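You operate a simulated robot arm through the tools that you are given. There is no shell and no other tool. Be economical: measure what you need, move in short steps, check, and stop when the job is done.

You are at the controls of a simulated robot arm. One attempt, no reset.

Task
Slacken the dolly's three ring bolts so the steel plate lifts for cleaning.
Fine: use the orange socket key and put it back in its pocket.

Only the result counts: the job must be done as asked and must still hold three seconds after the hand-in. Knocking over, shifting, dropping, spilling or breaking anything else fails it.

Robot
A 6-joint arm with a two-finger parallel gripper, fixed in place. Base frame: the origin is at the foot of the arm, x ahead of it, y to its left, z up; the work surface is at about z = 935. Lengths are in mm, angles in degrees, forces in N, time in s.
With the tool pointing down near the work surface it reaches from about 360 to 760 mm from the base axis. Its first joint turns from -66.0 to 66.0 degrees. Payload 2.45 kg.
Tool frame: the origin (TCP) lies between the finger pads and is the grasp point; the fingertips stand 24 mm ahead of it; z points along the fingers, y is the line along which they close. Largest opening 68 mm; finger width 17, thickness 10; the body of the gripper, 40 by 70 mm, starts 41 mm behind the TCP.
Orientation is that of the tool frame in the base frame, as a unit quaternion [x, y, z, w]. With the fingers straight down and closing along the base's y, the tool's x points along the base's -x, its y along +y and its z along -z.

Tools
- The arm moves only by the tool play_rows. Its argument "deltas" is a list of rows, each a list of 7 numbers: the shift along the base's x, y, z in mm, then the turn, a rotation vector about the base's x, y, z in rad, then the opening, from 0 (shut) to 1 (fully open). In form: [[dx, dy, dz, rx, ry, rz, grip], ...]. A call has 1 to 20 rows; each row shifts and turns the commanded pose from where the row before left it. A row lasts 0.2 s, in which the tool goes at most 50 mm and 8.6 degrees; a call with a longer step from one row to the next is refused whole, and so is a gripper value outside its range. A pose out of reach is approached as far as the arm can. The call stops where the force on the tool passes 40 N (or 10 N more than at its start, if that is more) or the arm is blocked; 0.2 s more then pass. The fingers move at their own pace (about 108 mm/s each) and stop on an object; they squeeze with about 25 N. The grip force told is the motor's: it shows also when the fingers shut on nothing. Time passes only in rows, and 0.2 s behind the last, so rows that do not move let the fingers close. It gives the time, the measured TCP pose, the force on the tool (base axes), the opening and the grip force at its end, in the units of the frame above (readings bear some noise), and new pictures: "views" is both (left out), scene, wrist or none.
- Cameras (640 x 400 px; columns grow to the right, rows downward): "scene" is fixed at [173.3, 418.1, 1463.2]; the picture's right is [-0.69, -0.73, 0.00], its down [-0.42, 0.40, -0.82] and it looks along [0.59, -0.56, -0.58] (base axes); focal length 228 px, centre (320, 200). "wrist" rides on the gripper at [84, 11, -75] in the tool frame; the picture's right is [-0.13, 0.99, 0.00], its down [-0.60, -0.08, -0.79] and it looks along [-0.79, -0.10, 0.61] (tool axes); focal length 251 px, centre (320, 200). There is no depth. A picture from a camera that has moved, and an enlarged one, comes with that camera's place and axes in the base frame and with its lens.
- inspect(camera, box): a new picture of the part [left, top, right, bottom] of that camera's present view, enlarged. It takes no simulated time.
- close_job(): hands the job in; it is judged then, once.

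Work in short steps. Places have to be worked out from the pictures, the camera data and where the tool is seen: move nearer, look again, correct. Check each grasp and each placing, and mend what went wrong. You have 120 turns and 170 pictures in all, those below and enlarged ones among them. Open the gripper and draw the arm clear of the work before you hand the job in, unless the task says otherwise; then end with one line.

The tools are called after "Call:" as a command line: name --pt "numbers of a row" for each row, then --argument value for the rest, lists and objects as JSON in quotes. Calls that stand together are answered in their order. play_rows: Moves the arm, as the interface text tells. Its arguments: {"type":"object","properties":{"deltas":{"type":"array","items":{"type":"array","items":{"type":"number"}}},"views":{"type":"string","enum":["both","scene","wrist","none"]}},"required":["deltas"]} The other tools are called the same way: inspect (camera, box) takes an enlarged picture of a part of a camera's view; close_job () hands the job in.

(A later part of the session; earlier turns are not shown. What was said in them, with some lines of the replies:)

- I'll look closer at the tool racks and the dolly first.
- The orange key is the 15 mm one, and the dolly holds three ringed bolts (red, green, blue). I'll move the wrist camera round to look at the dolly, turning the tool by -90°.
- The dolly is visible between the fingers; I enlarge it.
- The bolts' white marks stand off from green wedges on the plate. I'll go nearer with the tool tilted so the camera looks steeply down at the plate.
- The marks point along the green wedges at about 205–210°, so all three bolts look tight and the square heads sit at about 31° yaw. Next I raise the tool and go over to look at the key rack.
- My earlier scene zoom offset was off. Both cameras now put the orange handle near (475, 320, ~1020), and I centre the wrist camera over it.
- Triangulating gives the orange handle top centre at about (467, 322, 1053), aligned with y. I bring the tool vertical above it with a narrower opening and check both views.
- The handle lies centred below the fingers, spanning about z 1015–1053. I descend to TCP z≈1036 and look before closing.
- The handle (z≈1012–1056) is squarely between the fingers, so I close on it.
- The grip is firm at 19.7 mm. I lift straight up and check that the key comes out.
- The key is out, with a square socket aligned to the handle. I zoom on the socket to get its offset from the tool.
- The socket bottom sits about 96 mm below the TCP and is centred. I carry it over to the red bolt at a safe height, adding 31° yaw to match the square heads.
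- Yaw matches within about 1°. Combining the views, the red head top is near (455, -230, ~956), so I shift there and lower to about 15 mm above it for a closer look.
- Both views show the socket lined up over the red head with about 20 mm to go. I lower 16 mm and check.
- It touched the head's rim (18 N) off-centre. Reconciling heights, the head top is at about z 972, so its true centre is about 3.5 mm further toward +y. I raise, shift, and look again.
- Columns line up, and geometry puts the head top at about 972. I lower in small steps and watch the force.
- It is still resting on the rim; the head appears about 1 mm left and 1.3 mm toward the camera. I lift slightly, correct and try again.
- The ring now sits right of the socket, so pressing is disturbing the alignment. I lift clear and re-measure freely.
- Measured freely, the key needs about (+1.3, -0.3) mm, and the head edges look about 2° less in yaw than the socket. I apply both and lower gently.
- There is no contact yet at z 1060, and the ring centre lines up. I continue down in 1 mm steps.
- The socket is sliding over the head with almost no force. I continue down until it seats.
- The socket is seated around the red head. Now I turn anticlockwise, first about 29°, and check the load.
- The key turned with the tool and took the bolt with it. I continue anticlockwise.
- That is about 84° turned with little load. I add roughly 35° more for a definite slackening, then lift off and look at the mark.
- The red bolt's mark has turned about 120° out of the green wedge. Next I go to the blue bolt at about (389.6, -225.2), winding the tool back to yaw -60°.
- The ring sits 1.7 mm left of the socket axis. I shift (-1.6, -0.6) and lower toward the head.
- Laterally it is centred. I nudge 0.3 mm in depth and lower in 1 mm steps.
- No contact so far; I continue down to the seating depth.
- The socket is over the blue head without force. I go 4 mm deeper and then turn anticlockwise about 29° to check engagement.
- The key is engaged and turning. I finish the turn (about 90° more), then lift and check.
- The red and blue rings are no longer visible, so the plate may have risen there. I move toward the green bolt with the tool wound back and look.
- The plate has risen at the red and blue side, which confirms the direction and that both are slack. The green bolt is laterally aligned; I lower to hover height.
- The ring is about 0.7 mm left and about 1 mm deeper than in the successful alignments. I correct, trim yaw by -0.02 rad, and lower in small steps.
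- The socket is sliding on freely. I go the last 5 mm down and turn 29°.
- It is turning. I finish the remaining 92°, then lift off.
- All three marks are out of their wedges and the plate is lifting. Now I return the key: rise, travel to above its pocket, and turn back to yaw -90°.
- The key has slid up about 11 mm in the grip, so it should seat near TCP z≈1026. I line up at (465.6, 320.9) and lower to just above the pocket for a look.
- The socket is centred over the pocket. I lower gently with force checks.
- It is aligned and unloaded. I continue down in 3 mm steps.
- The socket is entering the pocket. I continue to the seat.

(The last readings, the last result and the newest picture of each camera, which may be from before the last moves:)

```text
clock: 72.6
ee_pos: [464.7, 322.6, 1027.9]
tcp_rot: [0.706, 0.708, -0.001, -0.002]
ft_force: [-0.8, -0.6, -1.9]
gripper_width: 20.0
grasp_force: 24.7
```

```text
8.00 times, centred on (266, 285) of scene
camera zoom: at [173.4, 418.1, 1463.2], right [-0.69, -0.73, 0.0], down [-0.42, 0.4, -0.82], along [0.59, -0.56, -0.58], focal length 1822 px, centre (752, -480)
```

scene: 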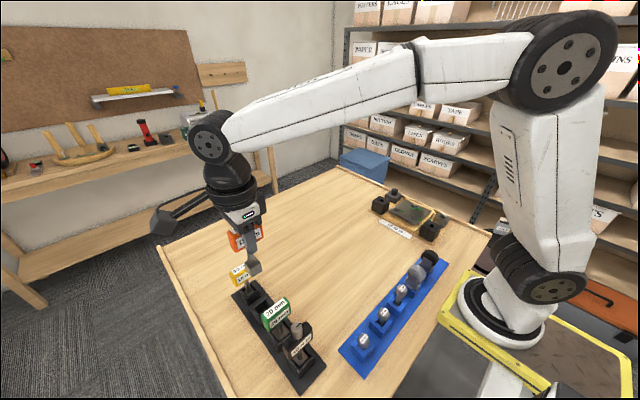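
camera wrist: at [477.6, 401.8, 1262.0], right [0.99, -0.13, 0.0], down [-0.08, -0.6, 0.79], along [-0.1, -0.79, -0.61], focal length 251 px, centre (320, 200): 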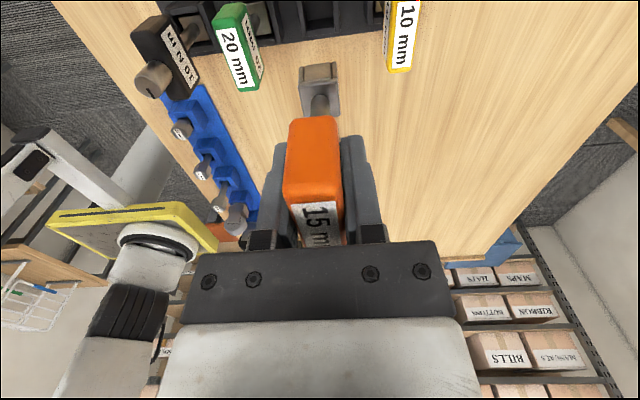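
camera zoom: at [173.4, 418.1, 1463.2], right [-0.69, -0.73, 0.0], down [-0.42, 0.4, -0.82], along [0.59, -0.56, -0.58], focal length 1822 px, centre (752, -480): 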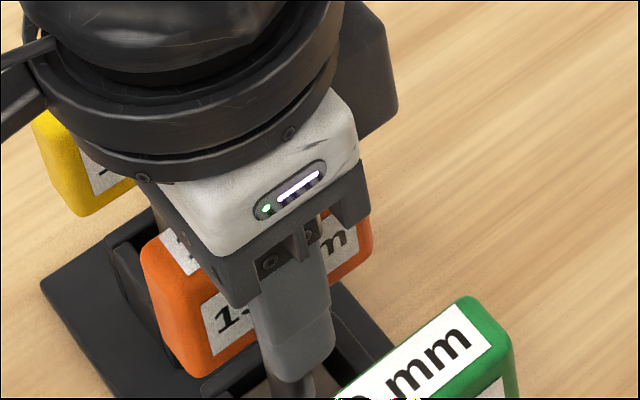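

Not yet touching bottom; I continue in 1 mm steps until contact.

Call:
play_rows --pt "0 0 -1 0 0 0 0" --pt "0 0 -1 0 0 0 0" --pt "0 0 -1 0 0 0 0" --pt "0 0 0 0 0 0 0" --views "none"

```text
clock: 73.6
ee_pos: [465.0, 323.1, 1025.1]
tcp_rot: [0.706, 0.708, 0.001, 0.0]
ft_force: [-6.6, -1.4, 17.2]
gripper_width: 20.1
grasp_force: 25.1
```

Contact came at the expected seat height. I relax 1 mm and open.

Call:
play_rows --pt "0 0 1 0 0 0 0" --pt "0 0 0 0 0 0 0.4" --pt "0 0 0 0 0 0 0.7" --pt "0 0 0 0 0 0 0.7" --views "wrist"

Call:
inspect --camera "scene" --box '[226, 260, 306, 310]'

```text
clock: 74.6
ee_pos: [464.9, 322.5, 1025.8]
tcp_rot: [0.706, 0.708, 0.0, 0.0]
ft_force: [0.3, -0.8, -0.7]
gripper_width: 47.4
grasp_force: 0.1
camera wrist: at [476.0, 406.7, 1101.9], right [0.99, -0.13, 0.0], down [-0.08, -0.6, 0.79], along [-0.1, -0.79, -0.61], focal length 251 px, centre (320, 200)
```

wrist: 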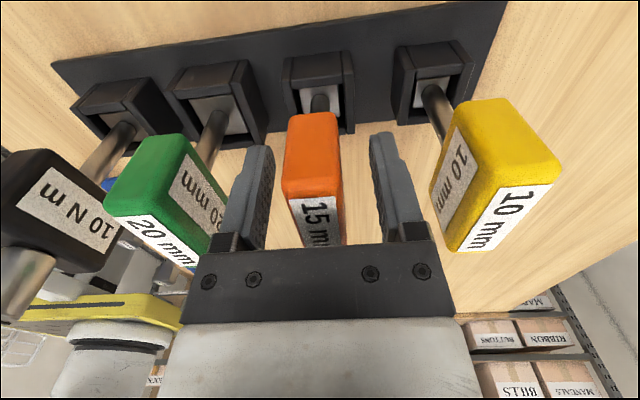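

```text
8.00 times, centred on (266, 285) of scene
camera zoom: at [173.3, 418.1, 1463.2], right [-0.69, -0.73, 0.0], down [-0.42, 0.4, -0.82], along [0.59, -0.56, -0.58], focal length 1822 px, centre (752, -480)
```

zoom: 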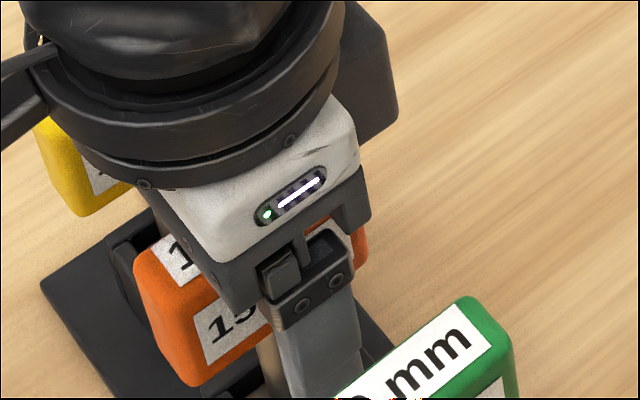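

The key stands in its pocket. I withdraw straight up and check everything.

Call:
play_rows --pt "0 0 10 0 0 0 0.7" --pt "0 0 20 0 0 0 0.7" --pt "0 0 30 0 0 0 0.7" --pt "0 0 40 0 0 0 0.7" --pt "0 0 40 0 0 0 0.7" --pt "0 -40 20 0 0 0 0.8" --pt "0 -45 0 0 0 0 0.8" --pt "0 -45 0 0 0 0 0.8" --pt "0 -45 0 0 0 0 0.8" --pt "0 0 0 0 0 0 0.8"

Call:
inspect --camera "scene" --box '[220, 250, 348, 400]'

Call:
inspect --camera "scene" --box '[366, 182, 446, 232]'

```text
clock: 76.8
ee_pos: [465.6, 148.4, 1186.6]
tcp_rot: [0.706, 0.708, 0.0, 0.0]
ft_force: [0.3, 0.6, 0.3]
gripper_width: 54.8
grasp_force: 0.0
camera wrist: at [476.7, 232.1, 1262.9], right [0.99, -0.13, 0.0], down [-0.08, -0.6, 0.79], along [-0.1, -0.79, -0.61], focal length 251 px, centre (320, 200)
```

scene: 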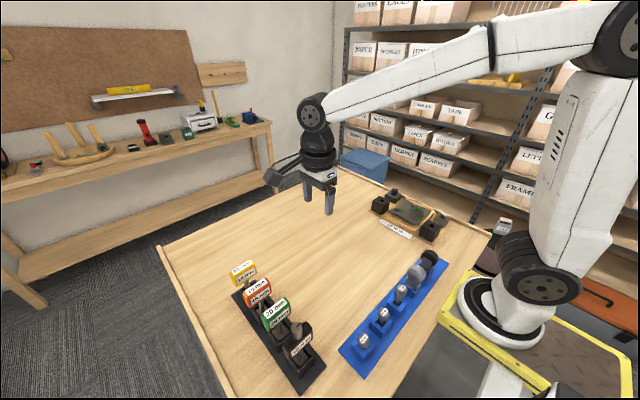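
wrist: 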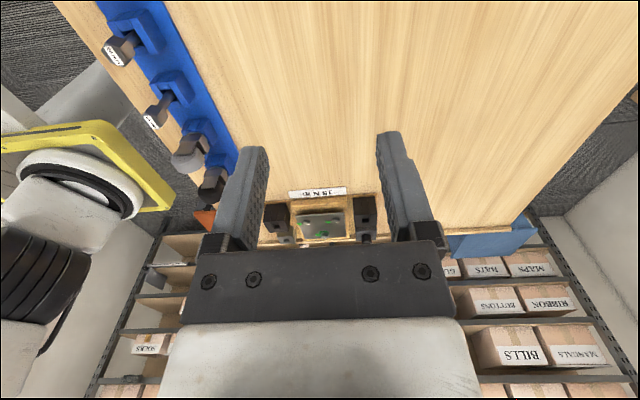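

```text
2.67 times, centred on (284, 325) of scene
camera zoom: at [173.3, 418.1, 1463.2], right [-0.69, -0.73, 0.0], down [-0.42, 0.4, -0.82], along [0.59, -0.56, -0.58], focal length 608 px, centre (416, -133)
```

zoom: 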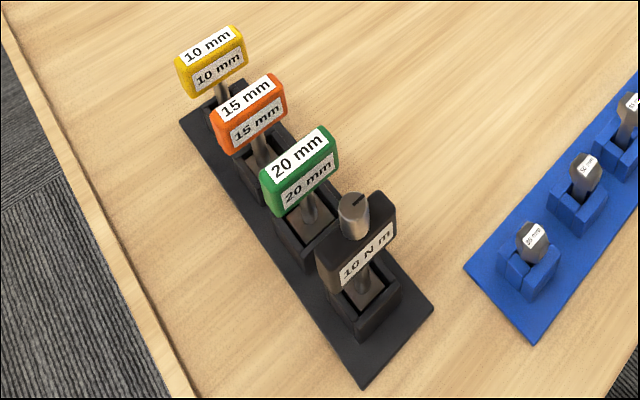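

```text
8.00 times, centred on (406, 207) of scene
camera zoom: at [173.3, 418.1, 1463.2], right [-0.69, -0.73, 0.0], down [-0.42, 0.4, -0.82], along [0.59, -0.56, -0.58], focal length 1822 px, centre (-368, 144)
```

zoom: 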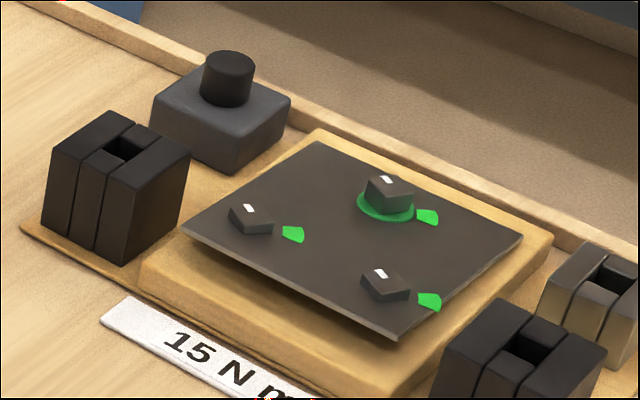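

The key is back in its pocket. The plate is tilted, high at red and blue but still low at green, so I go over with the camera to see the green bolt properly.

Call:
play_rows --pt "-4 -40 0 0.05 0 0 1" --pt "-4 -40 0 0.05 0 0 1" --pt "-4 -40 -5 0.05 0 0 1" --pt "-4 -40 -10 0.05 0 0 1" --pt "-4 -40 -10 0.05 0 0 1" --pt "-4 -40 -10 0.05 0 0 1" --pt "-4 -40 -10 0.05 0 0 1" --pt "-4 -35 -10 0.05 0 0 1" --pt "-4 -30 -10 0.05 0 0 1" --pt "-4 -20 -10 0.05 0 0 1" --pt "0 0 0 0 0 0 1" --views "none"

Call:
inspect --camera "wrist" --box '[200, 90, 440, 250]'

Call:
inspect --camera "scene" --box '[366, 182, 446, 232]'

```text
clock: 79.2
ee_pos: [423.9, -216.4, 1111.3]
tcp_rot: [0.684, 0.686, 0.175, -0.175]
ft_force: [-0.6, -0.4, 0.1]
gripper_width: 68.1
grasp_force: 0.0
```

```text
2.50 times, centred on (320, 170) of wrist
camera zoom: at [434.5, -178.1, 1218.8], right [0.99, -0.11, -0.06], down [-0.08, -0.91, 0.41], along [-0.1, -0.4, -0.91], focal length 629 px, centre (320, 275)
```

zoom: 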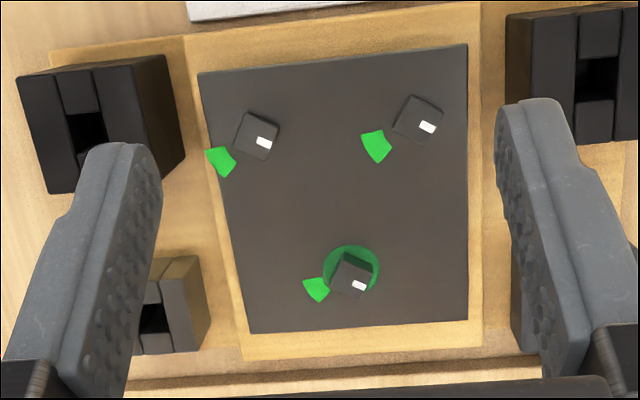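

```text
8.00 times, centred on (406, 207) of scene
camera zoom: at [173.4, 418.1, 1463.2], right [-0.69, -0.73, 0.0], down [-0.42, 0.4, -0.82], along [0.59, -0.56, -0.58], focal length 1822 px, centre (-368, 144)
```

zoom: 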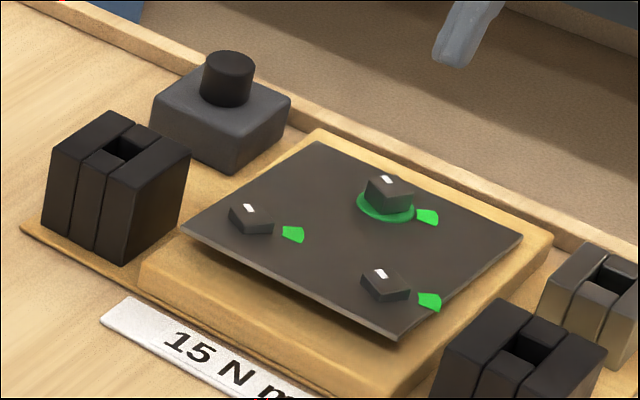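

All three marks are turned equally (about 118°), and the plate stands raised and steady, tilted up from its far edge. I draw the arm clear before handing in.

Call:
play_rows --pt "0 15 40 0 0 0 1" --pt "0 30 40 0 0 0 1" --pt "0 40 30 0 0 0 1" --pt "0 40 20 0 0 0 1" --pt "0 40 0 0 0 0 1" --pt "0 0 0 0 0 0 1" --views "scene"

Call:
inspect --camera "scene" --box '[366, 182, 446, 232]'

```text
clock: 80.6
ee_pos: [424.6, -54.9, 1240.9]
tcp_rot: [0.684, 0.686, 0.176, -0.175]
ft_force: [-0.8, 0.3, 0.9]
gripper_width: 67.9
grasp_force: 0.1
```

scene: 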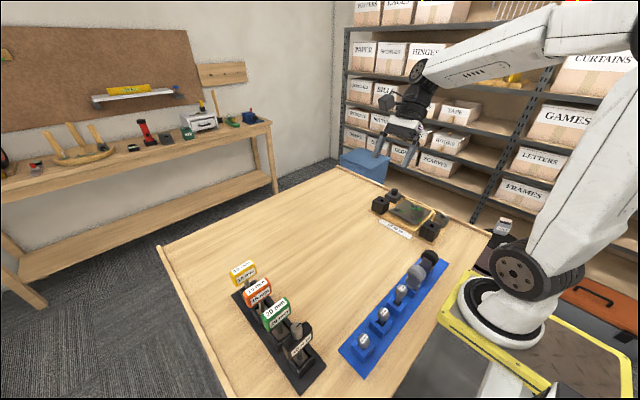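

```text
8.00 times, centred on (406, 207) of scene
camera zoom: at [173.3, 418.1, 1463.2], right [-0.69, -0.73, 0.0], down [-0.42, 0.4, -0.82], along [0.59, -0.56, -0.58], focal length 1822 px, centre (-368, 144)
```

zoom: 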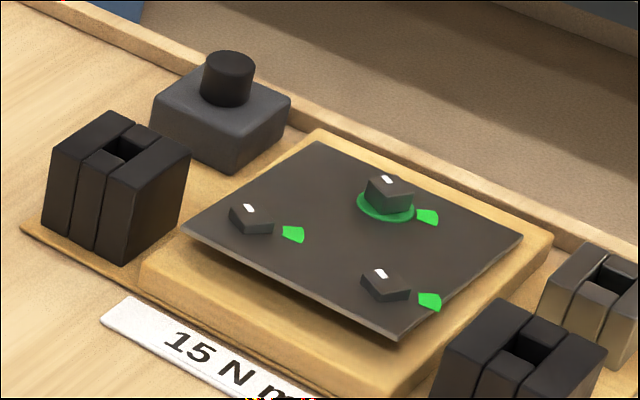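

The plate is raised and steady, the key is back in its pocket, and the arm is clear with the gripper open, so I hand in.

Call:
close_job

```text
The job is handed in.
```

I slackened all three ring bolts by about 118° each with the orange 15 mm key and put the key back in its pocket; the plate now stands raised on the red and blue side but still sits low at the green bolt.
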